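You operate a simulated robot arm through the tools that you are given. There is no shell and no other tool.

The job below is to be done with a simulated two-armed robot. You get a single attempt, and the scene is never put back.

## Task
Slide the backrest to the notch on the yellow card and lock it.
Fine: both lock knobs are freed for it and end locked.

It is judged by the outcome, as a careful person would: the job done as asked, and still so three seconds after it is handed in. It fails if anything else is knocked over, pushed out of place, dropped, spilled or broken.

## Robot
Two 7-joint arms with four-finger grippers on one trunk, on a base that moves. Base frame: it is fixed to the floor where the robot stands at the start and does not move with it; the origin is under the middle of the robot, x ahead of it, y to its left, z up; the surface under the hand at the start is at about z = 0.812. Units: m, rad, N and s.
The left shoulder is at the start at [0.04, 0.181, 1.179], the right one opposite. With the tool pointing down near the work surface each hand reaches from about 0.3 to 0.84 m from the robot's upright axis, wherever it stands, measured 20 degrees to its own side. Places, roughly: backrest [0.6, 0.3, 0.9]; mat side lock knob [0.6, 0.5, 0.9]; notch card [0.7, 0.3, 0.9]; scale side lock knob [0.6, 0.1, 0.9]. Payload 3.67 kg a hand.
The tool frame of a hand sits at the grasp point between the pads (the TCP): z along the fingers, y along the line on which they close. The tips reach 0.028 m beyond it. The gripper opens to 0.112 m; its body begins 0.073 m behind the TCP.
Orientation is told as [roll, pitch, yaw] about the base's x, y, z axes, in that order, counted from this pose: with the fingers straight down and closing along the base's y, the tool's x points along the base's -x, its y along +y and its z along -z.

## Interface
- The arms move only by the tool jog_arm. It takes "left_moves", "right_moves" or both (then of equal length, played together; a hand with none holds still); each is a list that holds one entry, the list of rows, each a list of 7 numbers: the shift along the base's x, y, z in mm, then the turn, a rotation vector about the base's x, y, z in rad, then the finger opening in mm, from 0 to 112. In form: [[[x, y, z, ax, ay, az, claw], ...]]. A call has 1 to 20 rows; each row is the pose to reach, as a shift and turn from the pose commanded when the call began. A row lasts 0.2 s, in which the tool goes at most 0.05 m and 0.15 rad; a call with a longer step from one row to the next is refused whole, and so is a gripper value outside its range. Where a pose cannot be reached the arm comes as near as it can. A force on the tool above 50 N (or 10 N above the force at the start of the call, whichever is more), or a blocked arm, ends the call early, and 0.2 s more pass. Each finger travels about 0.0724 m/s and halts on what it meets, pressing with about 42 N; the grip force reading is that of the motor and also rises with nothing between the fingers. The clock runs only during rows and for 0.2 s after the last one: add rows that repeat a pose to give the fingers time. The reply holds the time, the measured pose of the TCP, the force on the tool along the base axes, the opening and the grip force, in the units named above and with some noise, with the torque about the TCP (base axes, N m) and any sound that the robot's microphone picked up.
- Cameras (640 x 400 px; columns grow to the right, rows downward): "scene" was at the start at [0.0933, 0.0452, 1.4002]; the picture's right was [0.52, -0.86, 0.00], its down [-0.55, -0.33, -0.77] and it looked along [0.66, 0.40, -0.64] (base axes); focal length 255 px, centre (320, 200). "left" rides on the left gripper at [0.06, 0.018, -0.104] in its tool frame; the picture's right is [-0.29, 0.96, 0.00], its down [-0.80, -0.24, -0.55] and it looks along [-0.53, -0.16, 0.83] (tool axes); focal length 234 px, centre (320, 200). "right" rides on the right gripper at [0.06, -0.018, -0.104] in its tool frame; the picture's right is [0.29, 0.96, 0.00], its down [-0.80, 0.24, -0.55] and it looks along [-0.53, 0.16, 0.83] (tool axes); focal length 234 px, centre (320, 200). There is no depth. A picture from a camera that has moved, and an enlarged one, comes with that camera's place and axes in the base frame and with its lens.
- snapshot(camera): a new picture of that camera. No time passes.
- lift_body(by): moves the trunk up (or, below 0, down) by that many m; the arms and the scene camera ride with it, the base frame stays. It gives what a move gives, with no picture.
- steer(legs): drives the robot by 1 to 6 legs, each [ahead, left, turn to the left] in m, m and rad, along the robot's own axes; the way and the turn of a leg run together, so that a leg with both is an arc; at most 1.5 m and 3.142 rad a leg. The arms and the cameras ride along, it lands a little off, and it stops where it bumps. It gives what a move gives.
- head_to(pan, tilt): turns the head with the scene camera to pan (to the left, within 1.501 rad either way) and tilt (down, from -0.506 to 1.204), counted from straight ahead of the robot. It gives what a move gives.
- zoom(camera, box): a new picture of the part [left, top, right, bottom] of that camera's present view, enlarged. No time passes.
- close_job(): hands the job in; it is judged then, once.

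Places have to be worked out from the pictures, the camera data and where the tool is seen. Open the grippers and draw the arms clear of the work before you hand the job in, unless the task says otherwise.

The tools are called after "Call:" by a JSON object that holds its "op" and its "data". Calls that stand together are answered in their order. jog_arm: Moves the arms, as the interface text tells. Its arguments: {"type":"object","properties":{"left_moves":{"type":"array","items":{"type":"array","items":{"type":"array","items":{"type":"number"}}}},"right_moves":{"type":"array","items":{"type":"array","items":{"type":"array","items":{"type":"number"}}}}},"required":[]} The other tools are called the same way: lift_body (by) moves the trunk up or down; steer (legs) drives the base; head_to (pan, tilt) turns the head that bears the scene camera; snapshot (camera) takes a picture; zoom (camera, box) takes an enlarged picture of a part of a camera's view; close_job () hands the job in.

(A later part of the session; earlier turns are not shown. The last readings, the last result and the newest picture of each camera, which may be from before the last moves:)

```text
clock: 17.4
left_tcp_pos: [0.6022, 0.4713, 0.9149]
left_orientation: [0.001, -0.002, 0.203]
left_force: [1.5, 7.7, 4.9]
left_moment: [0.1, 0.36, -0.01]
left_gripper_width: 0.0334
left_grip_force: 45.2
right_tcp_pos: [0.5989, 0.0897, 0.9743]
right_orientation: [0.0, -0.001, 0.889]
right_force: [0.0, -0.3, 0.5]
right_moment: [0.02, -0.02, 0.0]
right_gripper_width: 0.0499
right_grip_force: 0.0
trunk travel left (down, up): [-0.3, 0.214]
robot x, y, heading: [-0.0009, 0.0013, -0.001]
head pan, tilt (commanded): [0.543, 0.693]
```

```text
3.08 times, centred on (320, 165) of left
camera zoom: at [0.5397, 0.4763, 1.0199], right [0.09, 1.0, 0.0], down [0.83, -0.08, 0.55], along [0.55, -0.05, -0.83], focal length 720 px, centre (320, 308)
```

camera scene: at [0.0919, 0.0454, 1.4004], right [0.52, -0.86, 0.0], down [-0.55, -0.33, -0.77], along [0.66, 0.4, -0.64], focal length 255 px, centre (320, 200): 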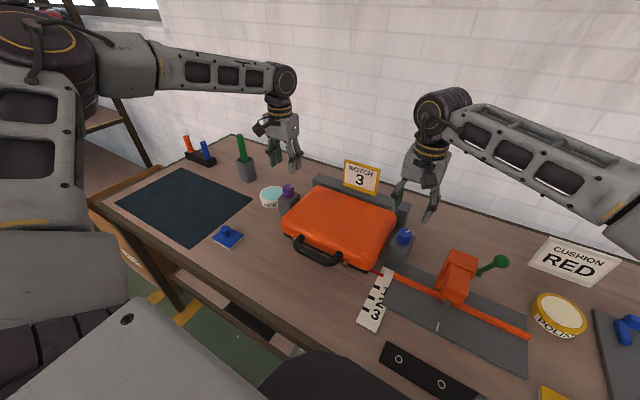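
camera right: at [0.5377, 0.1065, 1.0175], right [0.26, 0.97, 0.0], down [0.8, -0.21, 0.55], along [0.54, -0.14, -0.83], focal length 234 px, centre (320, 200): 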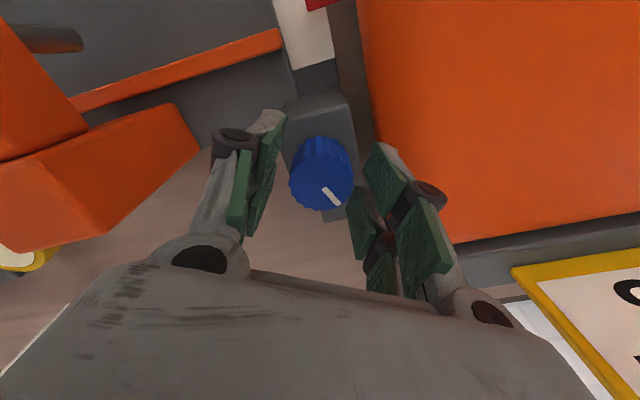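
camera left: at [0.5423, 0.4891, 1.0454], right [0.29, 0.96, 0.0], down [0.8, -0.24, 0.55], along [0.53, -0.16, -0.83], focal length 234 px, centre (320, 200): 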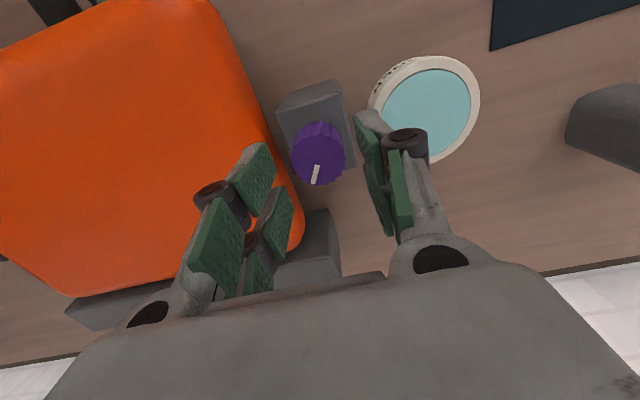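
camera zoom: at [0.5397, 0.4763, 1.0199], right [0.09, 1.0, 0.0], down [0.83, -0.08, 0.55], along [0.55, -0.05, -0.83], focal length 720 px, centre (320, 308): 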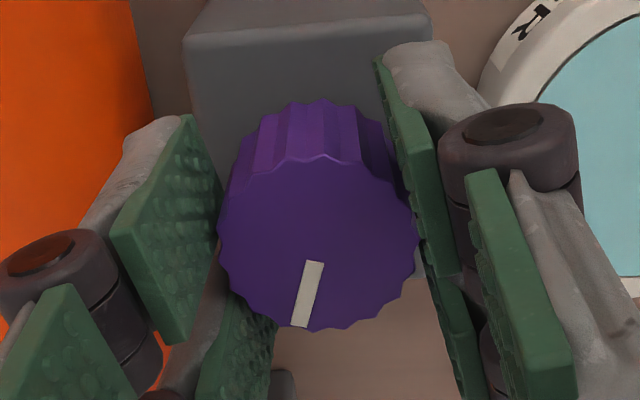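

Purple turns freely counter-clockwise as well. I'll continue: up to about 1.8 rad total in steps.

Call:
{"op": "jog_arm", "data": {"left_moves": [[[0, 0, 0, 0, 0, 0.12, 25], [0, 0, 0, 0, 0, 0.24, 25], [0, 0, 0, 0, 0, 0.36, 25], [0, 0, 0, 0, 0, 0.48, 25], [0, 0, 0, 0, 0, 0.6, 25], [0, 0, 0, 0, 0, 0.7, 25]]]}}

Call:
{"op": "jog_arm", "data": {"left_moves": [[[0, 0, 0, 0, 0, 0.12, 25], [0, 0, 0, 0, 0, 0.24, 25], [0, 0, 0, 0, 0, 0.36, 25], [0, 0, 0, 0, 0, 0.48, 25], [0, 0, 0, 0, 0, 0.6, 25], [0, 0, 0, 0, 0, 0.7, 25]]]}}

Call:
{"op": "snapshot", "data": {"camera": "left"}}

Call:
{"op": "snapshot", "data": {"camera": "scene"}}

```text
clock: 18.8
left_tcp_pos: [0.6003, 0.4703, 0.9145]
left_orientation: [0.0, -0.001, 0.901]
left_force: [-4.8, 10.5, 6.1]
left_moment: [0.42, 0.01, -0.02]
left_gripper_width: 0.0332
left_grip_force: 44.9
right_tcp_pos: [0.5973, 0.0915, 0.9746]
right_orientation: [-0.001, -0.001, 0.889]
right_force: [-0.9, 0.7, -0.2]
right_moment: [0.02, 0.0, 0.01]
right_gripper_width: 0.05
right_grip_force: 0.0
trunk travel left (down, up): [-0.3, 0.214]
robot x, y, heading: [0.0001, 0.0002, 0.003]
head pan, tilt (commanded): [0.543, 0.693]
```

```text
clock: 20.2
left_tcp_pos: [0.6, 0.4707, 0.915]
left_orientation: [-0.001, 0.0, 1.602]
left_force: [-4.9, 10.3, 7.8]
left_moment: [0.3, 0.06, -0.01]
left_gripper_width: 0.0331
left_grip_force: 45.0
right_tcp_pos: [0.5979, 0.0897, 0.9739]
right_orientation: [-0.001, -0.001, 0.89]
right_force: [0.5, 0.1, -0.5]
right_moment: [0.0, -0.02, -0.01]
right_gripper_width: 0.05
right_grip_force: 0.0
trunk travel left (down, up): [-0.3, 0.214]
robot x, y, heading: [0.0024, -0.0003, -0.003]
head pan, tilt (commanded): [0.543, 0.693]
```

```text
taken
camera left: at [0.5846, 0.4103, 1.0197], right [-0.97, 0.26, 0.0], down [0.21, 0.8, 0.55], along [0.14, 0.53, -0.83], focal length 234 px, centre (320, 200)
```

left: 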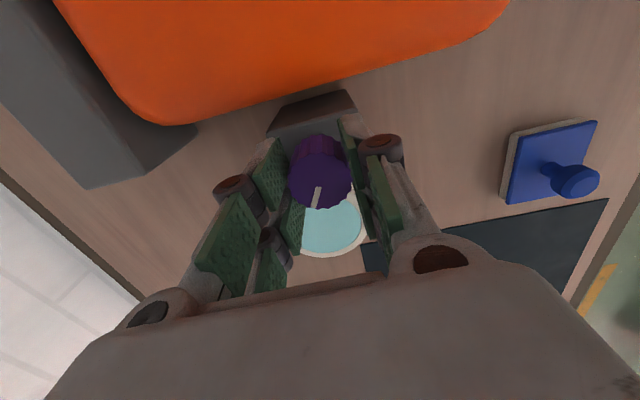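

```text
taken
camera scene: at [0.0919, 0.0459, 1.4003], right [0.52, -0.86, 0.0], down [-0.55, -0.33, -0.77], along [0.66, 0.4, -0.64], focal length 255 px, centre (320, 200)
```

scene: 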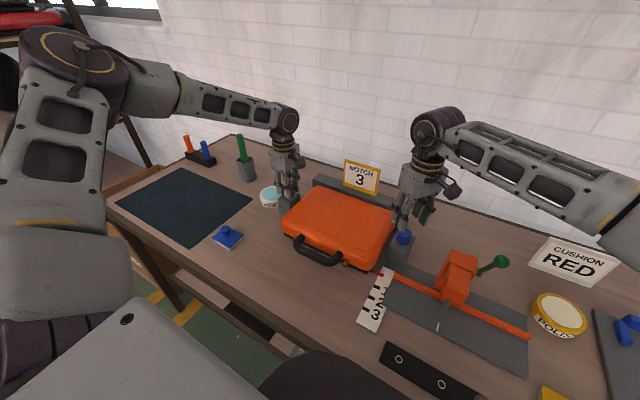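

At 1.6 rad, still free. I'll continue toward the expected stop near 2.09 rad in smaller steps.

Call:
{"op": "jog_arm", "data": {"left_moves": [[[0, 0, 0, 0, 0, 0.1, 25], [0, 0, 0, 0, 0, 0.2, 25], [0, 0, 0, 0, 0, 0.3, 25], [0, 0, 0, 0, 0, 0.4, 25]]]}}

Call:
{"op": "jog_arm", "data": {"left_moves": [[[0, 0, 0, 0, 0, 0.08, 25], [0, 0, 0, 0, 0, 0.14, 25]]]}}

Call:
{"op": "zoom", "data": {"camera": "left", "box": [260, 100, 380, 230]}}

```text
clock: 21.2
left_tcp_pos: [0.6001, 0.4703, 0.9144]
left_orientation: [0.0, 0.0, 2.002]
left_force: [-2.4, 10.7, 5.4]
left_moment: [0.53, 0.23, -0.03]
left_gripper_width: 0.0333
left_grip_force: 45.3
right_tcp_pos: [0.5989, 0.09, 0.9741]
right_orientation: [-0.001, 0.002, 0.889]
right_force: [-0.1, -0.5, -0.3]
right_moment: [-0.01, 0.0, 0.01]
right_gripper_width: 0.0499
right_grip_force: 0.1
trunk travel left (down, up): [-0.3, 0.214]
robot x, y, heading: [0.0029, 0.0014, -0.001]
head pan, tilt (commanded): [0.543, 0.693]
```

```text
clock: 21.8
left_tcp_pos: [0.5999, 0.4704, 0.9153]
left_orientation: [0.0, 0.002, 2.139]
left_force: [-4.8, 8.6, 3.5]
left_moment: [0.28, 0.13, -0.51]
left_gripper_width: 0.0331
left_grip_force: 44.8
right_tcp_pos: [0.5982, 0.0903, 0.975]
right_orientation: [0.001, 0.0, 0.889]
right_force: [0.7, 0.4, -0.1]
right_moment: [0.0, -0.01, 0.01]
right_gripper_width: 0.0501
right_grip_force: 0.0
trunk travel left (down, up): [-0.3, 0.214]
robot x, y, heading: [-0.0006, 0.0002, 0.0]
head pan, tilt (commanded): [0.543, 0.693]
```

```text
3.08 times, centred on (320, 165) of left
camera zoom: at [0.6179, 0.4102, 1.0196], right [-0.96, -0.27, 0.0], down [-0.23, 0.8, 0.55], along [-0.15, 0.53, -0.83], focal length 720 px, centre (320, 308)
```

zoom: 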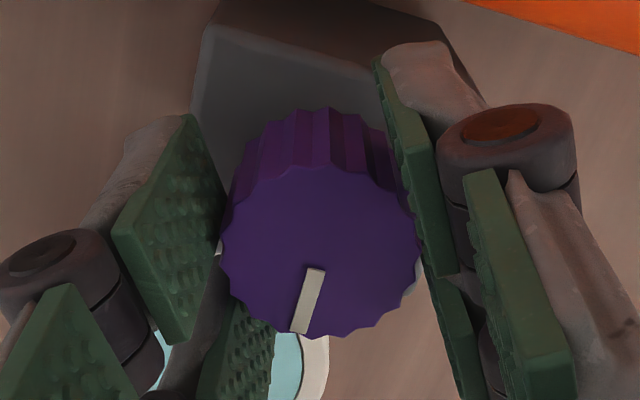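

The purple knob also hits its stop (torque −0.51 N·m) at ≈2.09 rad, so both knobs are fully freed. I'll release it, raise the left hand and move it above the handle with yaw 90° so it closes along x, and raise the right hand a bit more out of the way.

Call:
{"op": "jog_arm", "data": {"left_moves": [[[0, 0, 0, 0, 0, -0.03, 50], [0, 0, 0, 0, 0, -0.03, 50], [0, 0, 30, 0, 0, -0.03, 50], [0, 0, 70, 0, 0, -0.03, 50], [0, 0, 100, 0, 0, -0.08, 50], [-20, -30, 110, 0, 0, -0.17, 50], [-45, -65, 110, 0, 0, -0.3, 50], [-70, -100, 110, 0, 0, -0.44, 50], [-100, -130, 110, 0, 0, -0.568, 50], [-125, -165, 110, 0, 0, -0.568, 50], [-153, -200, 110, 0, 0, -0.568, 50], [-153, -200, 110, 0, 0, -0.568, 50]]]}}

Call:
{"op": "snapshot", "data": {"camera": "left"}}

Call:
{"op": "snapshot", "data": {"camera": "scene"}}

Call:
{"op": "snapshot", "data": {"camera": "right"}}

```text
clock: 24.4
left_tcp_pos: [0.4477, 0.2704, 1.0248]
left_orientation: [0.004, 0.001, 1.574]
left_force: [-0.2, -0.1, 0.0]
left_moment: [-0.06, 0.01, 0.0]
left_gripper_width: 0.0498
left_grip_force: 0.0
right_tcp_pos: [0.5984, 0.0903, 0.9748]
right_orientation: [0.0, 0.001, 0.888]
right_force: [0.3, -0.2, -0.4]
right_moment: [0.01, 0.03, 0.01]
right_gripper_width: 0.0501
right_grip_force: 0.0
trunk travel left (down, up): [-0.3, 0.214]
robot x, y, heading: [-0.0024, 0.0011, 0.003]
head pan, tilt (commanded): [0.543, 0.693]
```

```text
taken
camera left: at [0.4308, 0.2108, 1.1293], right [-0.96, 0.29, 0.0], down [0.24, 0.8, 0.55], along [0.16, 0.53, -0.83], focal length 234 px, centre (320, 200)
```

left: 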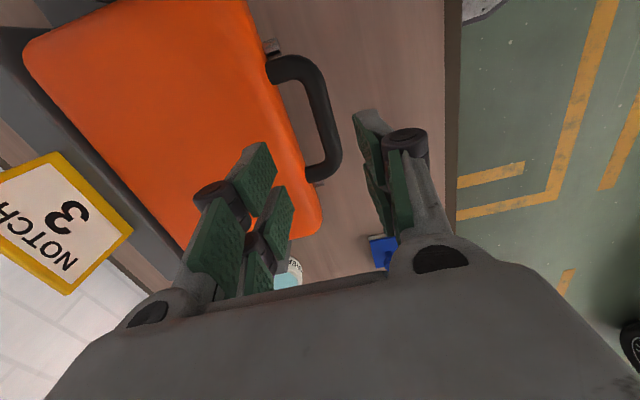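

```text
taken
camera scene: at [0.0938, 0.0461, 1.4001], right [0.52, -0.86, 0.0], down [-0.55, -0.33, -0.77], along [0.66, 0.4, -0.64], focal length 255 px, centre (320, 200)
```

scene: 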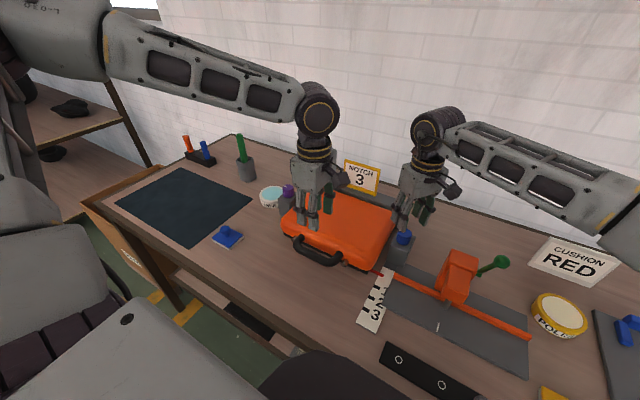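

```text
taken
camera right: at [0.5744, 0.0333, 1.0772], right [-0.93, 0.38, 0.0], down [0.32, 0.77, 0.55], along [0.21, 0.51, -0.83], focal length 234 px, centre (320, 200)
```

right: 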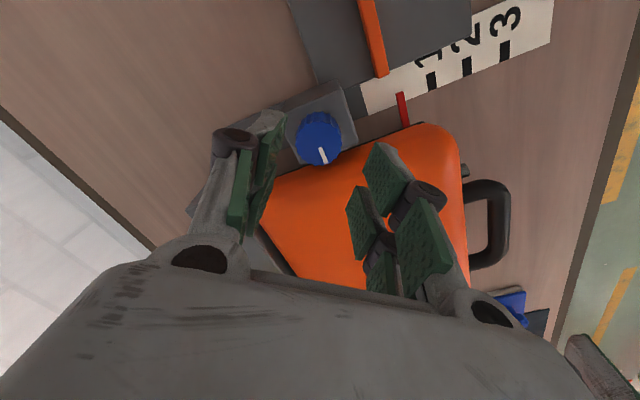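

The handle is visible below the left hand. I'll zoom to triangulate the bar's exact x and height.

Call:
{"op": "zoom", "data": {"camera": "left", "box": [230, 40, 390, 200]}}

Call:
{"op": "zoom", "data": {"camera": "right", "box": [420, 140, 550, 290]}}

Call:
{"op": "zoom", "data": {"camera": "scene", "box": [270, 190, 390, 280]}}

```text
2.50 times, centred on (310, 120) of left
camera zoom: at [0.4308, 0.2108, 1.1293], right [-0.96, 0.29, 0.0], down [0.24, 0.8, 0.55], along [0.16, 0.53, -0.83], focal length 585 px, centre (345, 400)
```

zoom: 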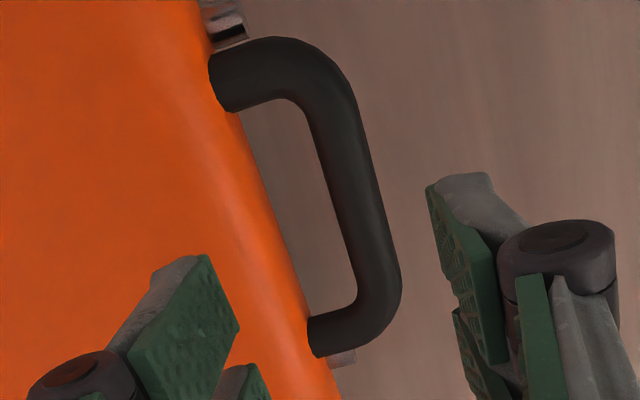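

```text
2.67 times, centred on (485, 215) of right
camera zoom: at [0.5744, 0.0333, 1.0772], right [-0.93, 0.38, 0.0], down [0.32, 0.77, 0.55], along [0.21, 0.51, -0.83], focal length 624 px, centre (-120, 160)
```

zoom: 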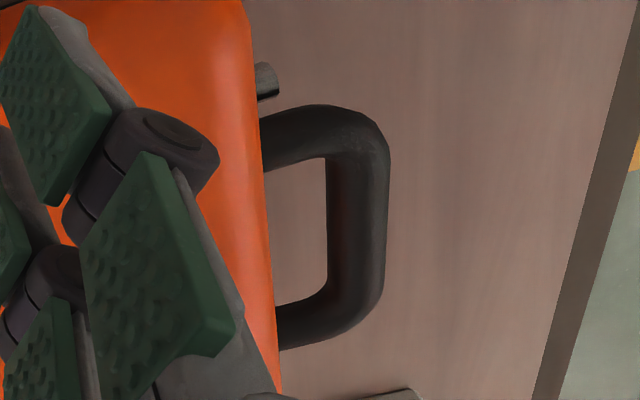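

```text
4.44 times, centred on (330, 235) of scene
camera zoom: at [0.0938, 0.0461, 1.4001], right [0.52, -0.86, 0.0], down [-0.55, -0.33, -0.77], along [0.66, 0.4, -0.64], focal length 1134 px, centre (276, 44)
```

zoom: 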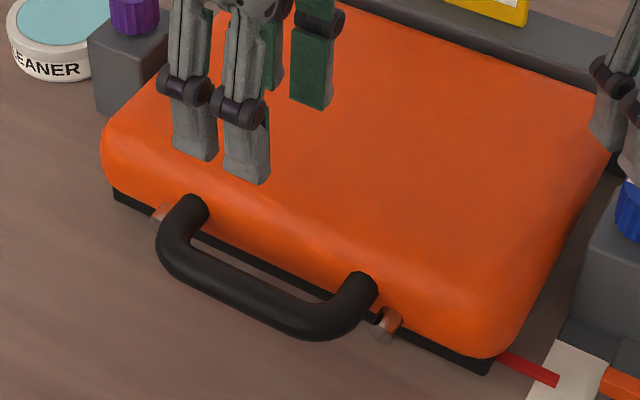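

The bar centre triangulates to ≈[0.447, 0.277, 0.859] with ~22 mm thickness and ~28 mm gap to the orange front. I'll descend with a 37 mm opening to just above the bar and check.

Call:
{"op": "jog_arm", "data": {"left_moves": [[[-3, 7, -20, 0, 0, 0, 40], [-3, 7, -50, 0, 0, 0, 37], [-3, 7, -80, 0, 0, 0, 37], [-3, 7, -110, 0, 0, 0, 37], [-3, 7, -110, 0, 0, 0, 37]]]}}

Call:
{"op": "snapshot", "data": {"camera": "left"}}

Call:
{"op": "zoom", "data": {"camera": "scene", "box": [260, 180, 380, 290]}}

Call:
{"op": "zoom", "data": {"camera": "right", "box": [400, 120, 580, 310]}}

```text
clock: 25.6
left_tcp_pos: [0.444, 0.2782, 0.9149]
left_orientation: [0.001, 0.0, 1.573]
left_force: [-0.3, -0.4, -0.2]
left_moment: [0.0, -0.01, 0.02]
left_gripper_width: 0.0369
left_grip_force: 0.1
right_tcp_pos: [0.5985, 0.0877, 0.9741]
right_orientation: [0.0, 0.0, 0.889]
right_force: [-0.4, -0.2, -1.1]
right_moment: [0.0, 0.01, 0.0]
right_gripper_width: 0.0502
right_grip_force: 0.0
trunk travel left (down, up): [-0.3, 0.214]
robot x, y, heading: [0.0011, 0.0012, 0.003]
head pan, tilt (commanded): [0.543, 0.693]
```

```text
taken
camera left: at [0.4272, 0.2184, 1.02], right [-0.96, 0.29, 0.0], down [0.24, 0.8, 0.55], along [0.16, 0.53, -0.83], focal length 234 px, centre (320, 200)
```

left: 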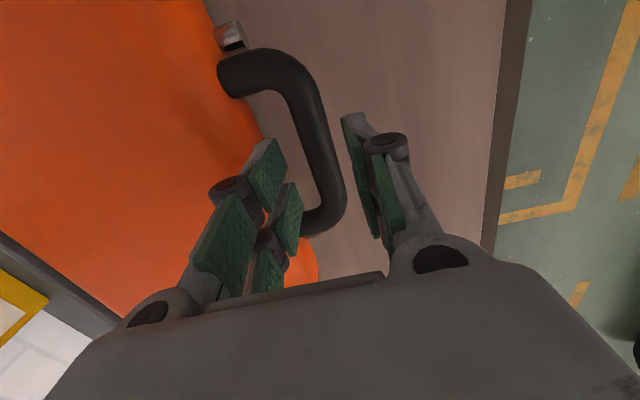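

```text
3.64 times, centred on (320, 235) of scene
camera zoom: at [0.093, 0.0448, 1.4003], right [0.52, -0.86, 0.0], down [-0.55, -0.33, -0.77], along [0.66, 0.4, -0.64], focal length 927 px, centre (320, 73)
```

zoom: 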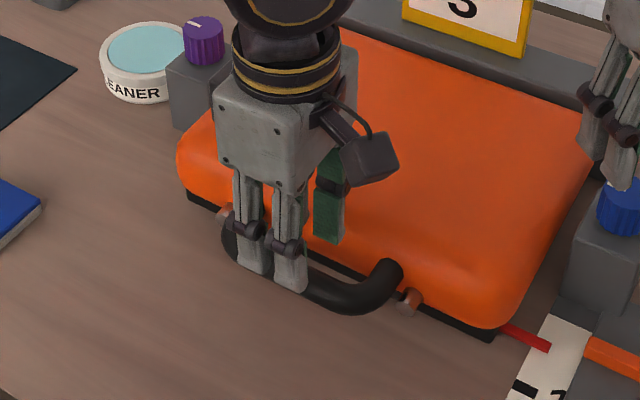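

```text
2.11 times, centred on (490, 215) of right
camera zoom: at [0.5738, 0.0323, 1.0777], right [-0.93, 0.38, 0.0], down [0.32, 0.77, 0.55], along [0.21, 0.51, -0.83], focal length 493 px, centre (-38, 168)
```

zoom: 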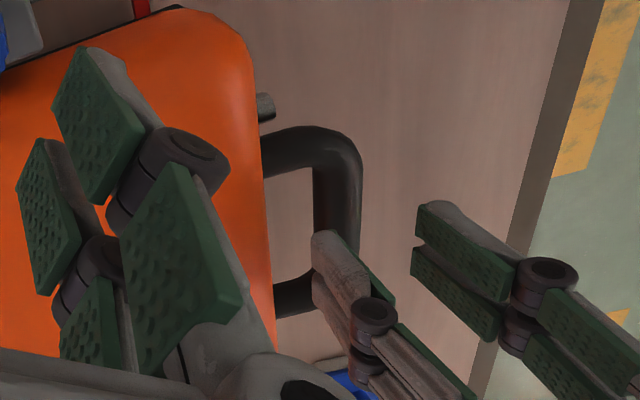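

The bar sits between the finger pairs with ~5 mm clearance on each side. I'll descend the remaining 58 mm (tips to ≈0.829) and close on the bar.

Call:
{"op": "jog_arm", "data": {"left_moves": [[[0, 0, -20, 0, 0, 0, 37], [0, 0, -40, 0, 0, 0, 37], [0, 0, -58, 0, 0, 0, 37], [0, 0, -58, 0, 0, 0, 37]]]}}

Call:
{"op": "snapshot", "data": {"camera": "left"}}

Call:
{"op": "zoom", "data": {"camera": "scene", "box": [260, 180, 380, 290]}}

Call:
{"op": "zoom", "data": {"camera": "right", "box": [400, 120, 580, 310]}}

```text
clock: 26.6
left_tcp_pos: [0.4438, 0.2761, 0.8579]
left_orientation: [-0.002, 0.0, 1.571]
left_force: [-0.2, -0.2, -0.4]
left_moment: [-0.03, -0.01, -0.01]
left_gripper_width: 0.0367
left_grip_force: 0.0
right_tcp_pos: [0.5981, 0.0897, 0.9745]
right_orientation: [0.0, 0.0, 0.888]
right_force: [0.5, -0.2, -0.4]
right_moment: [-0.02, -0.01, -0.02]
right_gripper_width: 0.05
right_grip_force: 0.0
trunk travel left (down, up): [-0.3, 0.214]
robot x, y, heading: [-0.0044, 0.001, 0.002]
head pan, tilt (commanded): [0.543, 0.693]
```

```text
taken
camera left: at [0.4273, 0.2175, 0.9622], right [-0.96, 0.29, 0.0], down [0.24, 0.8, 0.55], along [0.16, 0.53, -0.83], focal length 234 px, centre (320, 200)
```

left: 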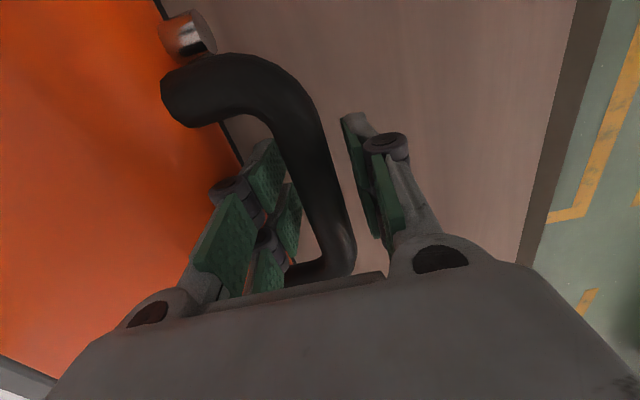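

```text
3.64 times, centred on (320, 235) of scene
camera zoom: at [0.0931, 0.045, 1.4003], right [0.52, -0.86, 0.0], down [-0.55, -0.33, -0.77], along [0.66, 0.4, -0.64], focal length 927 px, centre (320, 73)
```

zoom: 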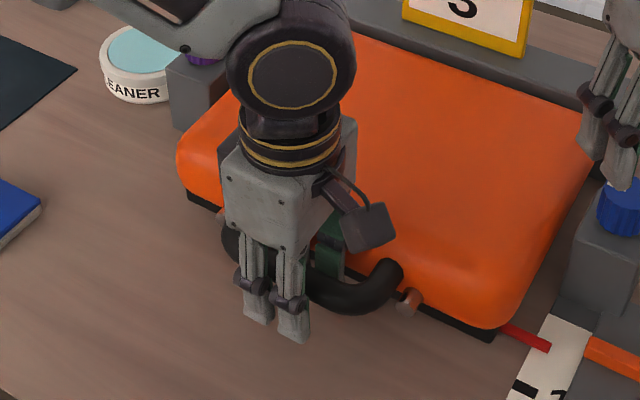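

```text
2.11 times, centred on (490, 215) of right
camera zoom: at [0.5738, 0.0325, 1.0776], right [-0.93, 0.38, 0.0], down [0.32, 0.77, 0.55], along [0.21, 0.51, -0.83], focal length 493 px, centre (-38, 168)
```

zoom: 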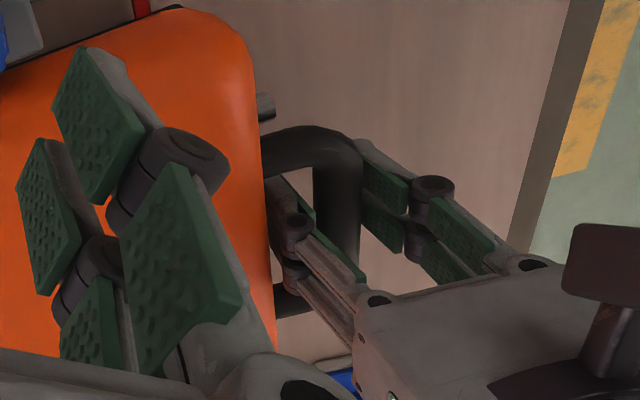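

The finger pairs straddle the bar with no contact. I'll close on it now.

Call:
{"op": "jog_arm", "data": {"left_moves": [[[0, 0, 0, 0, 0, 0, 20], [0, 0, 0, 0, 0, 0, 12], [0, 0, 0, 0, 0, 0, 12], [0, 0, 0, 0, 0, 0, 12]]]}}

Call:
{"op": "snapshot", "data": {"camera": "left"}}

```text
clock: 27.6
left_tcp_pos: [0.4442, 0.2777, 0.8571]
left_orientation: [0.001, -0.001, 1.57]
left_force: [2.9, -0.7, -0.1]
left_moment: [-0.06, -0.07, -0.16]
left_gripper_width: 0.0204
left_grip_force: 44.3
right_tcp_pos: [0.599, 0.0903, 0.9747]
right_orientation: [-0.002, 0.001, 0.887]
right_force: [-0.8, 0.3, -0.4]
right_moment: [0.01, -0.01, 0.02]
right_gripper_width: 0.0501
right_grip_force: 0.0
trunk travel left (down, up): [-0.3, 0.214]
robot x, y, heading: [-0.0002, -0.0021, -0.003]
head pan, tilt (commanded): [0.543, 0.693]
```

```text
taken
camera left: at [0.4277, 0.2175, 0.9621], right [-0.96, 0.29, 0.0], down [0.24, 0.8, 0.55], along [0.16, 0.53, -0.83], focal length 234 px, centre (320, 200)
```

left: 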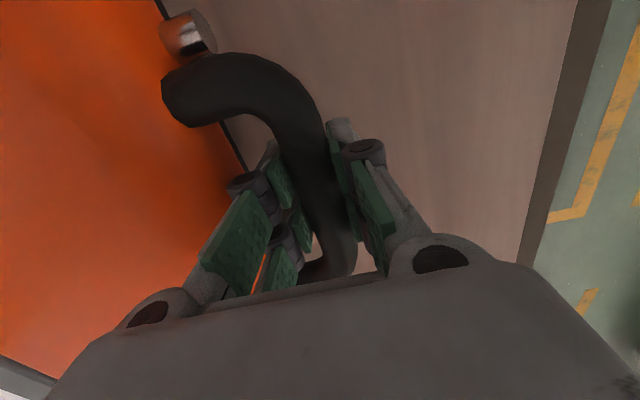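

Handle gripped (20.4 mm, 44 N). I'll pull 20 mm toward the robot and check that the backrest moves and the force.

Call:
{"op": "jog_arm", "data": {"left_moves": [[[-5, 0, 0, 0, 0, 0, 12], [-10, 0, 0, 0, 0, 0, 12], [-15, 0, 0, 0, 0, 0, 12], [-20, 0, 0, 0, 0, 0, 12]]]}}

Call:
{"op": "snapshot", "data": {"camera": "scene"}}

Call:
{"op": "zoom", "data": {"camera": "scene", "box": [340, 240, 420, 335]}}

```text
clock: 28.6
left_tcp_pos: [0.4243, 0.2781, 0.8582]
left_orientation: [-0.002, 0.0, 1.573]
left_force: [2.1, 8.6, 13.9]
left_moment: [-0.85, 0.06, -0.32]
left_gripper_width: 0.0203
left_grip_force: 45.1
right_tcp_pos: [0.598, 0.0909, 0.9756]
right_orientation: [0.0, 0.001, 0.889]
right_force: [0.0, 0.5, 0.1]
right_moment: [-0.01, 0.03, 0.01]
right_gripper_width: 0.0501
right_grip_force: 0.0
trunk travel left (down, up): [-0.3, 0.214]
robot x, y, heading: [0.0008, -0.0012, -0.002]
head pan, tilt (commanded): [0.543, 0.693]
```

```text
taken
camera scene: at [0.0925, 0.0457, 1.4003], right [0.52, -0.86, 0.0], down [-0.55, -0.33, -0.77], along [0.66, 0.4, -0.64], focal length 255 px, centre (320, 200)
```

scene: 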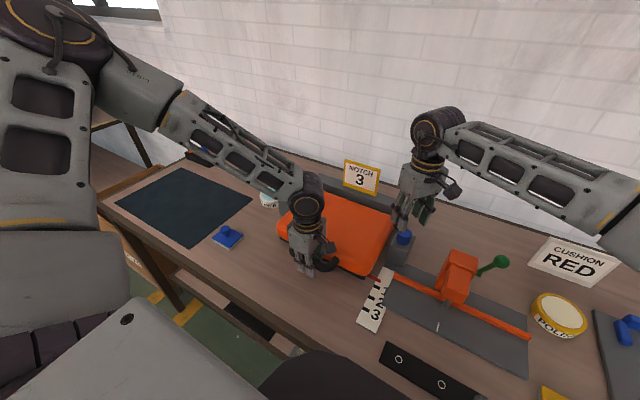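

```text
4.21 times, centred on (380, 288) of scene
camera zoom: at [0.0925, 0.0457, 1.4003], right [0.52, -0.86, 0.0], down [-0.55, -0.33, -0.77], along [0.66, 0.4, -0.64], focal length 1074 px, centre (67, -168)
```

zoom: 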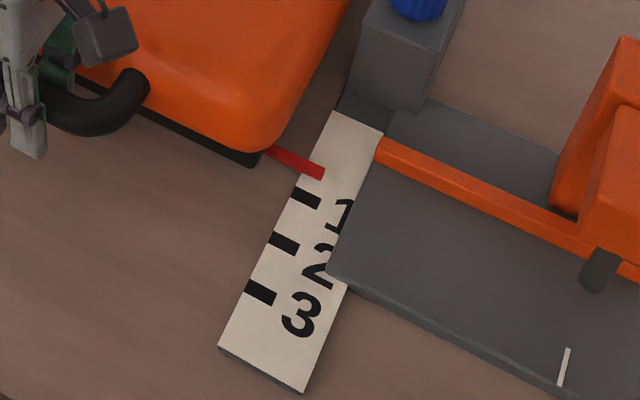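

The backrest slides freely with the hand (almost no x force), and the pointer moved with it; about 85 mm remain to notch 3. I'll pull another 65 mm, then measure again.

Call:
{"op": "jog_arm", "data": {"left_moves": [[[-7, 0, 0, 0, 0, 0, 12], [-14, 0, 0, 0, 0, 0, 12], [-21, 0, 0, 0, 0, 0, 12], [-28, 0, 0, 0, 0, 0, 12], [-35, 0, 0, 0, 0, 0, 12], [-42, 0, 0, 0, 0, 0, 12], [-49, 0, 0, 0, 0, 0, 12], [-56, 0, 0, 0, 0, 0, 12], [-63, 0, 0, 0, 0, 0, 12], [-65, 0, 0, 0, 0, 0, 12]]]}}

Call:
{"op": "zoom", "data": {"camera": "scene", "box": [340, 240, 420, 335]}}

Call:
{"op": "snapshot", "data": {"camera": "right"}}

```text
clock: 30.8
left_tcp_pos: [0.3593, 0.2774, 0.8555]
left_orientation: [-0.002, 0.002, 1.574]
left_force: [2.4, 16.3, 24.9]
left_moment: [-0.33, 0.06, -0.14]
left_gripper_width: 0.0204
left_grip_force: 45.1
right_tcp_pos: [0.5977, 0.0899, 0.9748]
right_orientation: [0.001, -0.001, 0.89]
right_force: [0.8, 0.0, -0.1]
right_moment: [0.0, 0.03, 0.03]
right_gripper_width: 0.0499
right_grip_force: 0.1
trunk travel left (down, up): [-0.3, 0.214]
robot x, y, heading: [-0.0008, -0.0015, 0.007]
head pan, tilt (commanded): [0.543, 0.693]
```

```text
4.21 times, centred on (380, 288) of scene
camera zoom: at [0.0924, 0.0461, 1.4004], right [0.52, -0.86, 0.0], down [-0.55, -0.33, -0.77], along [0.66, 0.4, -0.64], focal length 1074 px, centre (67, -168)
```

zoom: 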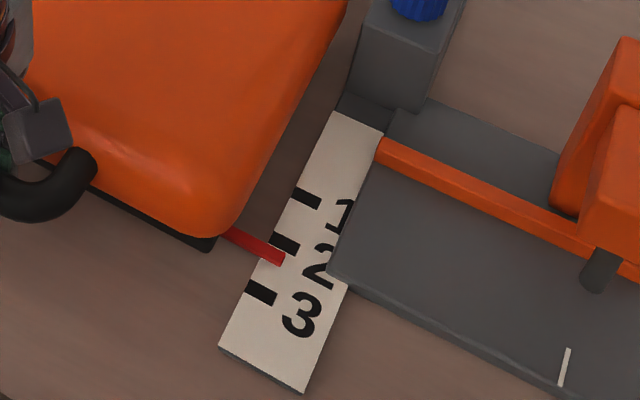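

```text
taken
camera right: at [0.5733, 0.0334, 1.078], right [-0.93, 0.38, 0.0], down [0.32, 0.77, 0.55], along [0.21, 0.51, -0.83], focal length 234 px, centre (320, 200)
```

right: 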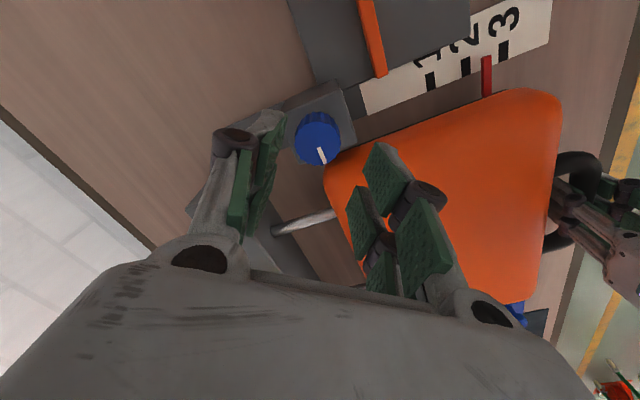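

The pointer is now ≈20 mm short of notch 3. Side forces have built up (y 16 N, z 25 N on the tool), so I'll pull 15 mm more while easing 1 mm in +y and +z.

Call:
{"op": "jog_arm", "data": {"left_moves": [[[0, 1, 1, 0, 0, 0, 12], [-5, 1, 1, 0, 0, 0, 12], [-10, 1, 1, 0, 0, 0, 12], [-15, 1, 1, 0, 0, 0, 12]]]}}

Call:
{"op": "zoom", "data": {"camera": "scene", "box": [340, 240, 420, 335]}}

```text
clock: 31.8
left_tcp_pos: [0.3436, 0.2781, 0.8574]
left_orientation: [0.007, 0.004, 1.57]
left_force: [0.3, -9.8, -25.9]
left_moment: [0.22, 0.01, -0.28]
left_gripper_width: 0.0208
left_grip_force: 45.4
right_tcp_pos: [0.5994, 0.0889, 0.9744]
right_orientation: [0.002, 0.0, 0.887]
right_force: [0.6, -0.8, -0.3]
right_moment: [0.02, -0.03, 0.02]
right_gripper_width: 0.05
right_grip_force: 0.1
trunk travel left (down, up): [-0.3, 0.214]
robot x, y, heading: [0.0015, -0.0004, -0.001]
head pan, tilt (commanded): [0.543, 0.693]
```

```text
4.21 times, centred on (380, 288) of scene
camera zoom: at [0.0942, 0.0446, 1.3999], right [0.52, -0.86, 0.0], down [-0.55, -0.33, -0.77], along [0.66, 0.4, -0.64], focal length 1074 px, centre (67, -168)
```

zoom: 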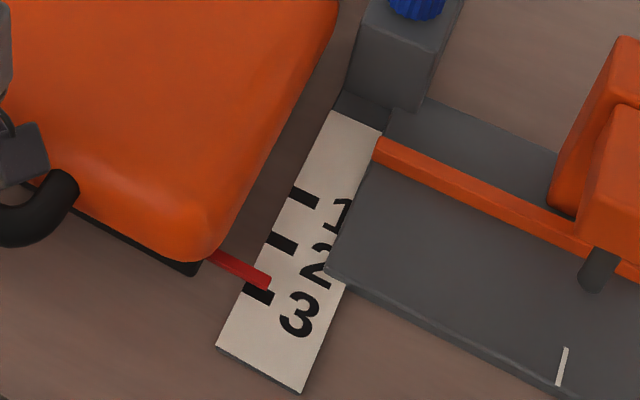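

Those 1 mm offsets overcorrected (stiff contact), so I'll back off half and do the final ~5 mm of travel.

Call:
{"op": "jog_arm", "data": {"left_moves": [[[-2, -0.4, -0.5, 0, 0, 0, 12], [-4, -0.4, -0.5, 0, 0, 0, 12], [-5, -0.4, -0.5, 0, 0, 0, 12]]]}}

Call:
{"op": "zoom", "data": {"camera": "scene", "box": [350, 270, 410, 335]}}

Call:
{"op": "zoom", "data": {"camera": "right", "box": [420, 0, 570, 120]}}

```text
clock: 32.6
left_tcp_pos: [0.3405, 0.2765, 0.8575]
left_orientation: [0.003, 0.002, 1.57]
left_force: [1.0, -12.8, -25.7]
left_moment: [-0.66, -0.05, -0.17]
left_gripper_width: 0.0205
left_grip_force: 45.4
right_tcp_pos: [0.6002, 0.0901, 0.9736]
right_orientation: [0.002, 0.001, 0.888]
right_force: [-0.6, -0.4, -0.5]
right_moment: [0.0, 0.01, -0.01]
right_gripper_width: 0.05
right_grip_force: 0.0
trunk travel left (down, up): [-0.3, 0.214]
robot x, y, heading: [-0.0018, -0.0005, -0.006]
head pan, tilt (commanded): [0.543, 0.693]
```

```text
6.15 times, centred on (380, 302) of scene
camera zoom: at [0.095, 0.0448, 1.4001], right [0.52, -0.86, 0.0], down [-0.55, -0.33, -0.77], along [0.66, 0.4, -0.64], focal length 1570 px, centre (-49, -431)
```

zoom: 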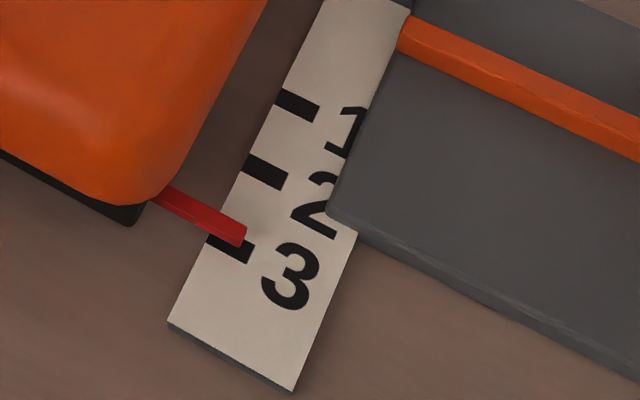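

```text
3.33 times, centred on (495, 60) of right
camera zoom: at [0.5752, 0.0322, 1.0767], right [-0.93, 0.38, 0.0], down [0.32, 0.77, 0.55], along [0.21, 0.51, -0.83], focal length 781 px, centre (-263, 667)
```

zoom: 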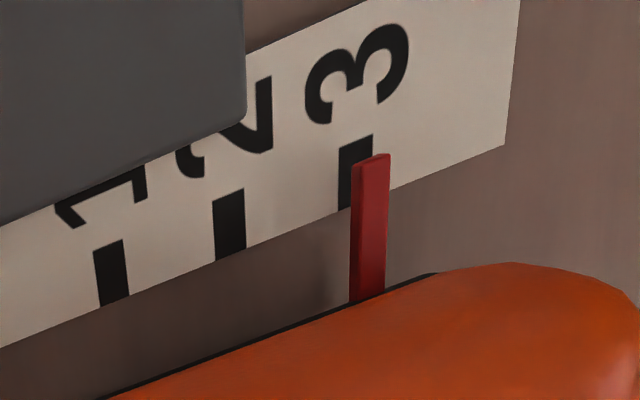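

By triangulation from two cameras the pointer (x≈0.4117) is within ~1 mm of the notch 3 mark (x≈0.4107), the pointer floating ~9 mm above the scale. To rule out parallax, I'll move the right hand so its camera sits directly above the pointer in x.

Call:
{"op": "jog_arm", "data": {"right_moves": [[[0, 0, 30, 0, 0, 0, 50], [-20, 0, 45, 0, 0, 0, 50], [-60, 0, 45, 0, 0, 0, 50], [-100, 0, 45, 0, 0, 0, 50], [-140, 0, 45, 0, 0, 0, 50], [-164, 0, 45, 0, 0, 0, 50], [-164, 0, 45, 0, 0, 0, 50]]]}}

Call:
{"op": "snapshot", "data": {"camera": "right"}}

Call:
{"op": "snapshot", "data": {"camera": "scene"}}

```text
clock: 34.2
left_tcp_pos: [0.3399, 0.2779, 0.8572]
left_orientation: [0.003, 0.001, 1.569]
left_force: [1.1, -12.9, -22.3]
left_moment: [-0.23, 0.06, -0.16]
left_gripper_width: 0.0204
left_grip_force: 44.3
right_tcp_pos: [0.4363, 0.0883, 1.0205]
right_orientation: [0.0, 0.0, 0.889]
right_force: [-0.4, -0.4, 0.5]
right_moment: [-0.01, 0.01, 0.02]
right_gripper_width: 0.0498
right_grip_force: 0.0
trunk travel left (down, up): [-0.3, 0.214]
robot x, y, heading: [0.002, -0.001, 0.004]
head pan, tilt (commanded): [0.543, 0.693]
```

```text
taken
camera right: at [0.4122, 0.0311, 1.1226], right [-0.93, 0.38, 0.0], down [0.32, 0.77, 0.55], along [0.21, 0.51, -0.83], focal length 234 px, centre (320, 200)
```

right: 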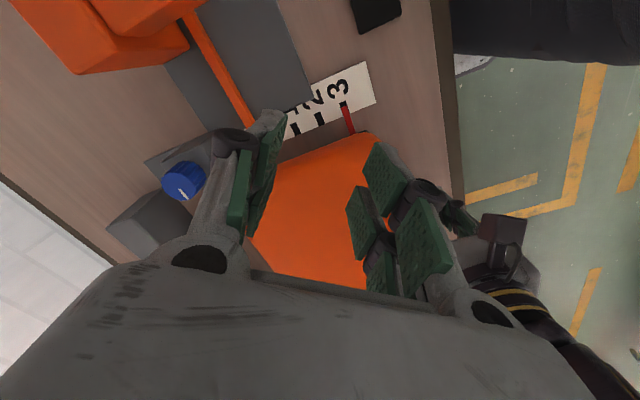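

```text
taken
camera scene: at [0.0947, 0.0445, 1.4001], right [0.52, -0.86, 0.0], down [-0.55, -0.33, -0.77], along [0.66, 0.4, -0.64], focal length 255 px, centre (320, 200)
```

scene: 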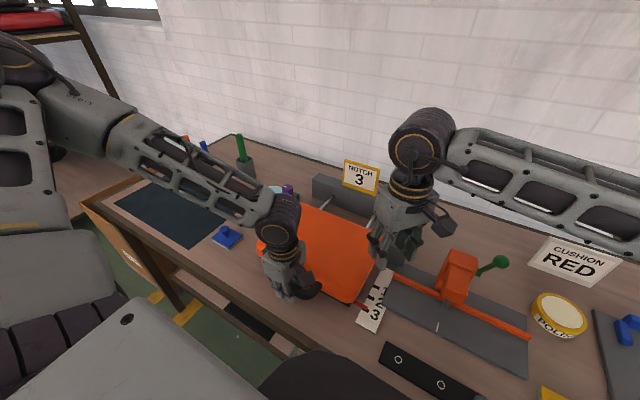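

The right camera is now directly above the pointer line in x. I'll zoom in on the pointer and notch marks.

Call:
{"op": "zoom", "data": {"camera": "right", "box": [280, 60, 390, 150]}}

Call:
{"op": "zoom", "data": {"camera": "right", "box": [325, 80, 375, 140]}}

Call:
{"op": "zoom", "data": {"camera": "scene", "box": [350, 265, 400, 335]}}

```text
4.44 times, centred on (335, 105) of right
camera zoom: at [0.4122, 0.0311, 1.1226], right [-0.93, 0.38, 0.0], down [0.32, 0.77, 0.55], along [0.21, 0.51, -0.83], focal length 1041 px, centre (253, 622)
```

zoom: 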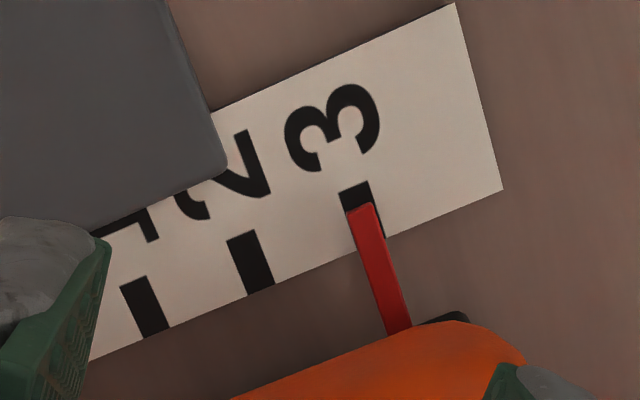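

```text
6.67 times, centred on (350, 110) of right
camera zoom: at [0.4122, 0.0311, 1.1226], right [-0.93, 0.38, 0.0], down [0.32, 0.77, 0.55], along [0.21, 0.51, -0.83], focal length 1561 px, centre (120, 800)
```

zoom: 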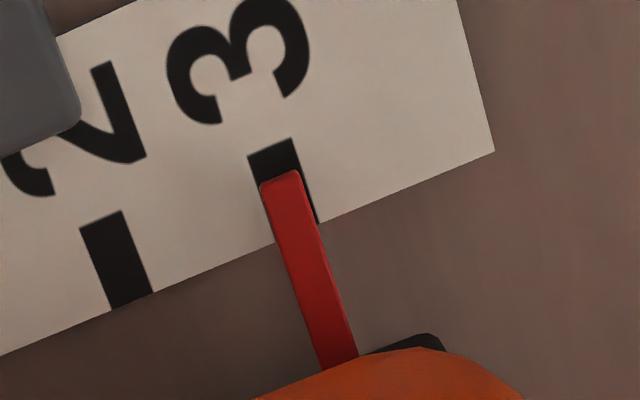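

```text
5.71 times, centred on (375, 300) of scene
camera zoom: at [0.0947, 0.0445, 1.4001], right [0.52, -0.86, 0.0], down [-0.55, -0.33, -0.77], along [0.66, 0.4, -0.64], focal length 1457 px, centre (6, -371)
```

zoom: 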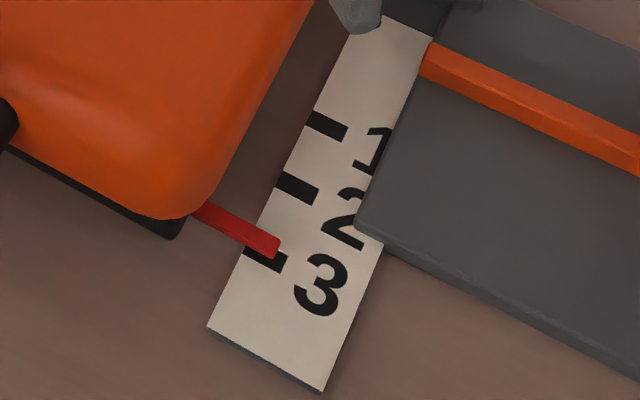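

From straight above, the red pointer is centred on the notch 3 mark. While the left hand holds the handle, I'll bring the right hand back down onto the blue knob and grip it.

Call:
{"op": "jog_arm", "data": {"right_moves": [[[40, 0, 0, 0, 0, 0, 50], [80, 0, 0, 0, 0, 0, 50], [120, 0, 0, 0, 0, 0, 50], [164, 0, 0, 0, 0, 0, 50], [164, 0, -30, 0, 0, 0, 50], [164, 0, -60, 0, 0, 0, 50], [164, 0, -85, 0, 0, 0, 50], [164, 0, -105, 0, 0, 0, 50], [164, 0, -105, 0, 0, 0, 50]]]}}

Call:
{"op": "zoom", "data": {"camera": "right", "box": [260, 100, 380, 230]}}

```text
clock: 36.2
left_tcp_pos: [0.3395, 0.2778, 0.8576]
left_orientation: [0.003, 0.0, 1.57]
left_force: [-1.2, -11.0, -19.2]
left_moment: [0.01, 0.05, -0.12]
left_gripper_width: 0.0203
left_grip_force: 44.8
right_tcp_pos: [0.5976, 0.09, 0.9164]
right_orientation: [0.002, 0.0, 0.89]
right_force: [0.1, 0.0, 0.3]
right_moment: [0.01, 0.03, 0.0]
right_gripper_width: 0.0499
right_grip_force: 0.0
trunk travel left (down, up): [-0.3, 0.214]
robot x, y, heading: [-0.0014, 0.0002, -0.002]
head pan, tilt (commanded): [0.543, 0.693]
```

```text
3.08 times, centred on (320, 165) of right
camera zoom: at [0.574, 0.0318, 1.0181], right [-0.93, 0.38, 0.0], down [0.32, 0.77, 0.55], along [0.21, 0.51, -0.83], focal length 720 px, centre (320, 308)
```

zoom: 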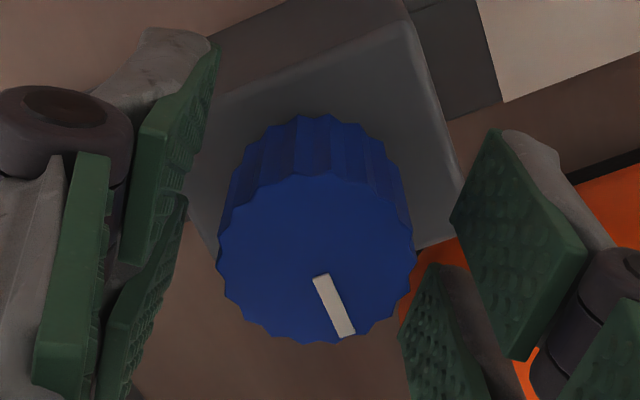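

The hand is centred around the blue knob. I'll close and turn clockwise 1.2 rad in one pass, checking torque.

Call:
{"op": "jog_arm", "data": {"right_moves": [[[0, 0, 0, 0, 0, 0, 25], [0, 0, 0, 0, 0, 0, 25], [0, 0, 0, 0, 0, 0, 25], [0, 0, 0, 0, 0, -0.12, 25], [0, 0, 0, 0, 0, -0.24, 25], [0, 0, 0, 0, 0, -0.36, 25], [0, 0, 0, 0, 0, -0.48, 25], [0, 0, 0, 0, 0, -0.6, 25], [0, 0, 0, 0, 0, -0.72, 25], [0, 0, 0, 0, 0, -0.84, 25], [0, 0, 0, 0, 0, -0.96, 25], [0, 0, 0, 0, 0, -1.08, 25], [0, 0, 0, 0, 0, -1.2, 25]]]}}

Call:
{"op": "zoom", "data": {"camera": "right", "box": [260, 100, 380, 230]}}

```text
clock: 39.0
left_tcp_pos: [0.3408, 0.2782, 0.8571]
left_orientation: [0.0, 0.002, 1.571]
left_force: [1.9, -20.4, -19.7]
left_moment: [0.76, 0.0, -0.15]
left_gripper_width: 0.0202
left_grip_force: 45.2
right_tcp_pos: [0.6005, 0.0892, 0.9147]
right_orientation: [0.003, -0.001, -0.311]
right_force: [2.7, 13.0, 9.6]
right_moment: [0.36, -0.38, -0.02]
right_gripper_width: 0.0329
right_grip_force: 45.7
trunk travel left (down, up): [-0.3, 0.214]
robot x, y, heading: [0.0032, -0.0011, -0.002]
head pan, tilt (commanded): [0.543, 0.693]
```

```text
3.08 times, centred on (320, 165) of right
camera zoom: at [0.536, 0.092, 1.0182], right [0.02, 1.0, 0.0], down [0.83, -0.02, 0.55], along [0.55, -0.01, -0.83], focal length 720 px, centre (320, 308)
```

zoom: 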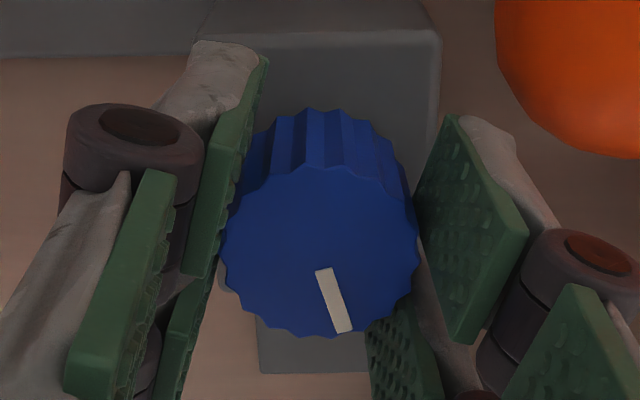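

1.2 rad done with the knob following. I'll continue clockwise 0.75 rad, then step carefully into the locked stop.

Call:
{"op": "jog_arm", "data": {"right_moves": [[[0, 0, 0, 0, 0, -0.12, 25], [0, 0, 0, 0, 0, -0.24, 25], [0, 0, 0, 0, 0, -0.36, 25], [0, 0, 0, 0, 0, -0.48, 25], [0, 0, 0, 0, 0, -0.6, 25], [0, 0, 0, 0, 0, -0.72, 25], [0, 0, 0, 0, 0, -0.75, 25]]]}}

Call:
{"op": "jog_arm", "data": {"right_moves": [[[0, 0, 0, 0, 0, -0.08, 25], [0, 0, 0, 0, 0, -0.16, 25]]]}}

Call:
{"op": "zoom", "data": {"camera": "right", "box": [260, 100, 380, 230]}}

```text
clock: 40.6
left_tcp_pos: [0.3403, 0.277, 0.858]
left_orientation: [0.001, 0.002, 1.571]
left_force: [2.7, -24.0, -14.5]
left_moment: [0.12, 0.01, -0.15]
left_gripper_width: 0.0207
left_grip_force: 44.9
right_tcp_pos: [0.5988, 0.0912, 0.9149]
right_orientation: [0.003, 0.002, -1.063]
right_force: [7.8, 21.3, 15.3]
right_moment: [0.42, -0.46, 0.01]
right_gripper_width: 0.0333
right_grip_force: 44.5
trunk travel left (down, up): [-0.3, 0.214]
robot x, y, heading: [0.0004, -0.0007, 0.005]
head pan, tilt (commanded): [0.543, 0.693]
```

```text
clock: 41.2
left_tcp_pos: [0.3405, 0.278, 0.8569]
left_orientation: [0.0, 0.003, 1.571]
left_force: [0.4, -23.5, -8.0]
left_moment: [-0.18, 0.03, -0.18]
left_gripper_width: 0.0206
left_grip_force: 44.8
right_tcp_pos: [0.601, 0.0907, 0.9151]
right_orientation: [0.0, 0.001, -1.22]
right_force: [10.4, 23.2, 8.1]
right_moment: [0.61, -0.22, 0.73]
right_gripper_width: 0.0337
right_grip_force: 44.3
trunk travel left (down, up): [-0.3, 0.214]
robot x, y, heading: [-0.0002, -0.0011, -0.001]
head pan, tilt (commanded): [0.543, 0.693]
```

```text
3.08 times, centred on (320, 165) of right
camera zoom: at [0.5616, 0.1407, 1.0176], right [0.8, 0.6, 0.0], down [0.5, -0.67, 0.55], along [0.33, -0.44, -0.83], focal length 720 px, centre (320, 308)
```

zoom: 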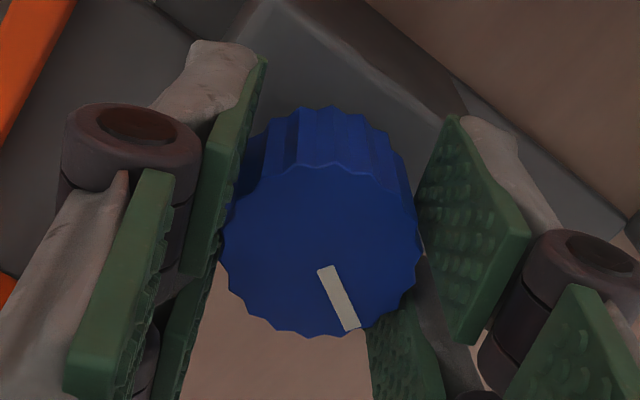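

Torque rose to +0.73 N·m at 2.11 rad and the mark is back at ≈−29°, so the blue knob is locked again. I'll open and lift the right hand while the left still holds the handle, then check the pointer.

Call:
{"op": "jog_arm", "data": {"right_moves": [[[0, 0, 0, 0, 0, 0, 50], [0, 0, 0, 0, 0, 0, 50], [0, 0, 25, 0, 0, 0, 50], [0, 0, 55, 0, 0, 0, 50], [0, 0, 85, 0, 0, 0.14, 50], [0, 0, 105, 0, 0, 0.28, 50], [0, 0, 105, 0, 0, 0.42, 50], [0, 0, 105, 0, 0, 0.56, 50], [0, 0, 105, 0, 0, 0.7, 50], [0, 0, 105, 0, 0, 0.84, 50], [0, 0, 105, 0, 0, 0.98, 50], [0, 0, 105, 0, 0, 1.12, 50], [0, 0, 105, 0, 0, 1.22, 50], [0, 0, 105, 0, 0, 1.22, 50]]]}}

Call:
{"op": "zoom", "data": {"camera": "right", "box": [260, 60, 380, 190]}}

Call:
{"op": "zoom", "data": {"camera": "scene", "box": [350, 265, 400, 335]}}

```text
clock: 44.2
left_tcp_pos: [0.3399, 0.2787, 0.8578]
left_orientation: [0.0, 0.0, 1.571]
left_force: [3.0, -0.6, -3.2]
left_moment: [0.4, 0.0, -0.16]
left_gripper_width: 0.0205
left_grip_force: 45.0
right_tcp_pos: [0.6004, 0.0894, 1.0212]
right_orientation: [0.0, -0.001, -0.001]
right_force: [0.6, -0.9, -0.7]
right_moment: [0.0, -0.01, -0.02]
right_gripper_width: 0.0501
right_grip_force: 0.0
trunk travel left (down, up): [-0.3, 0.214]
robot x, y, heading: [0.0014, -0.0008, 0.006]
head pan, tilt (commanded): [0.543, 0.693]
```

```text
3.08 times, centred on (320, 125) of right
camera zoom: at [0.5387, 0.0719, 1.1232], right [-0.29, 0.96, 0.0], down [0.8, 0.24, 0.55], along [0.53, 0.16, -0.83], focal length 720 px, centre (320, 431)
```

zoom: 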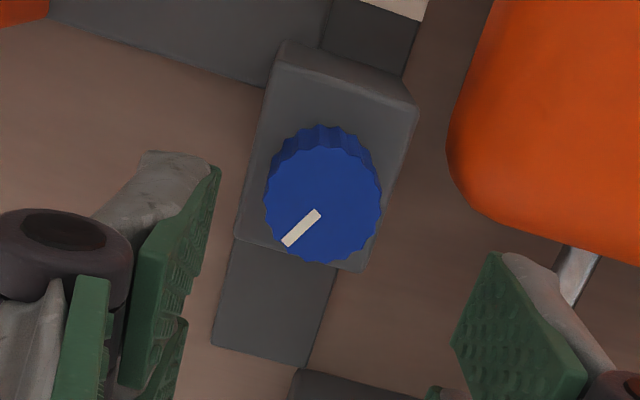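

```text
5.71 times, centred on (375, 300) of scene
camera zoom: at [0.0938, 0.045, 1.4002], right [0.52, -0.86, 0.0], down [-0.55, -0.33, -0.77], along [0.66, 0.4, -0.64], focal length 1457 px, centre (6, -371)
```

zoom: 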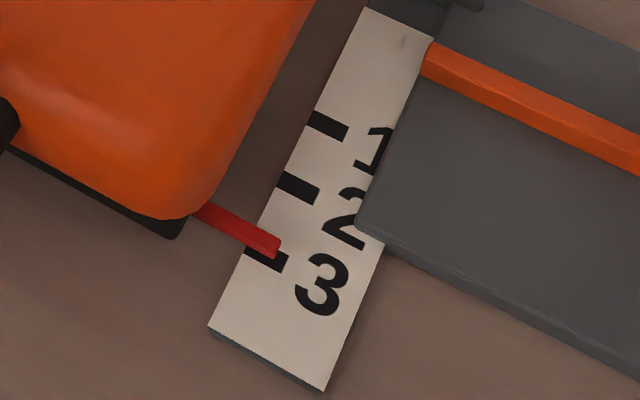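

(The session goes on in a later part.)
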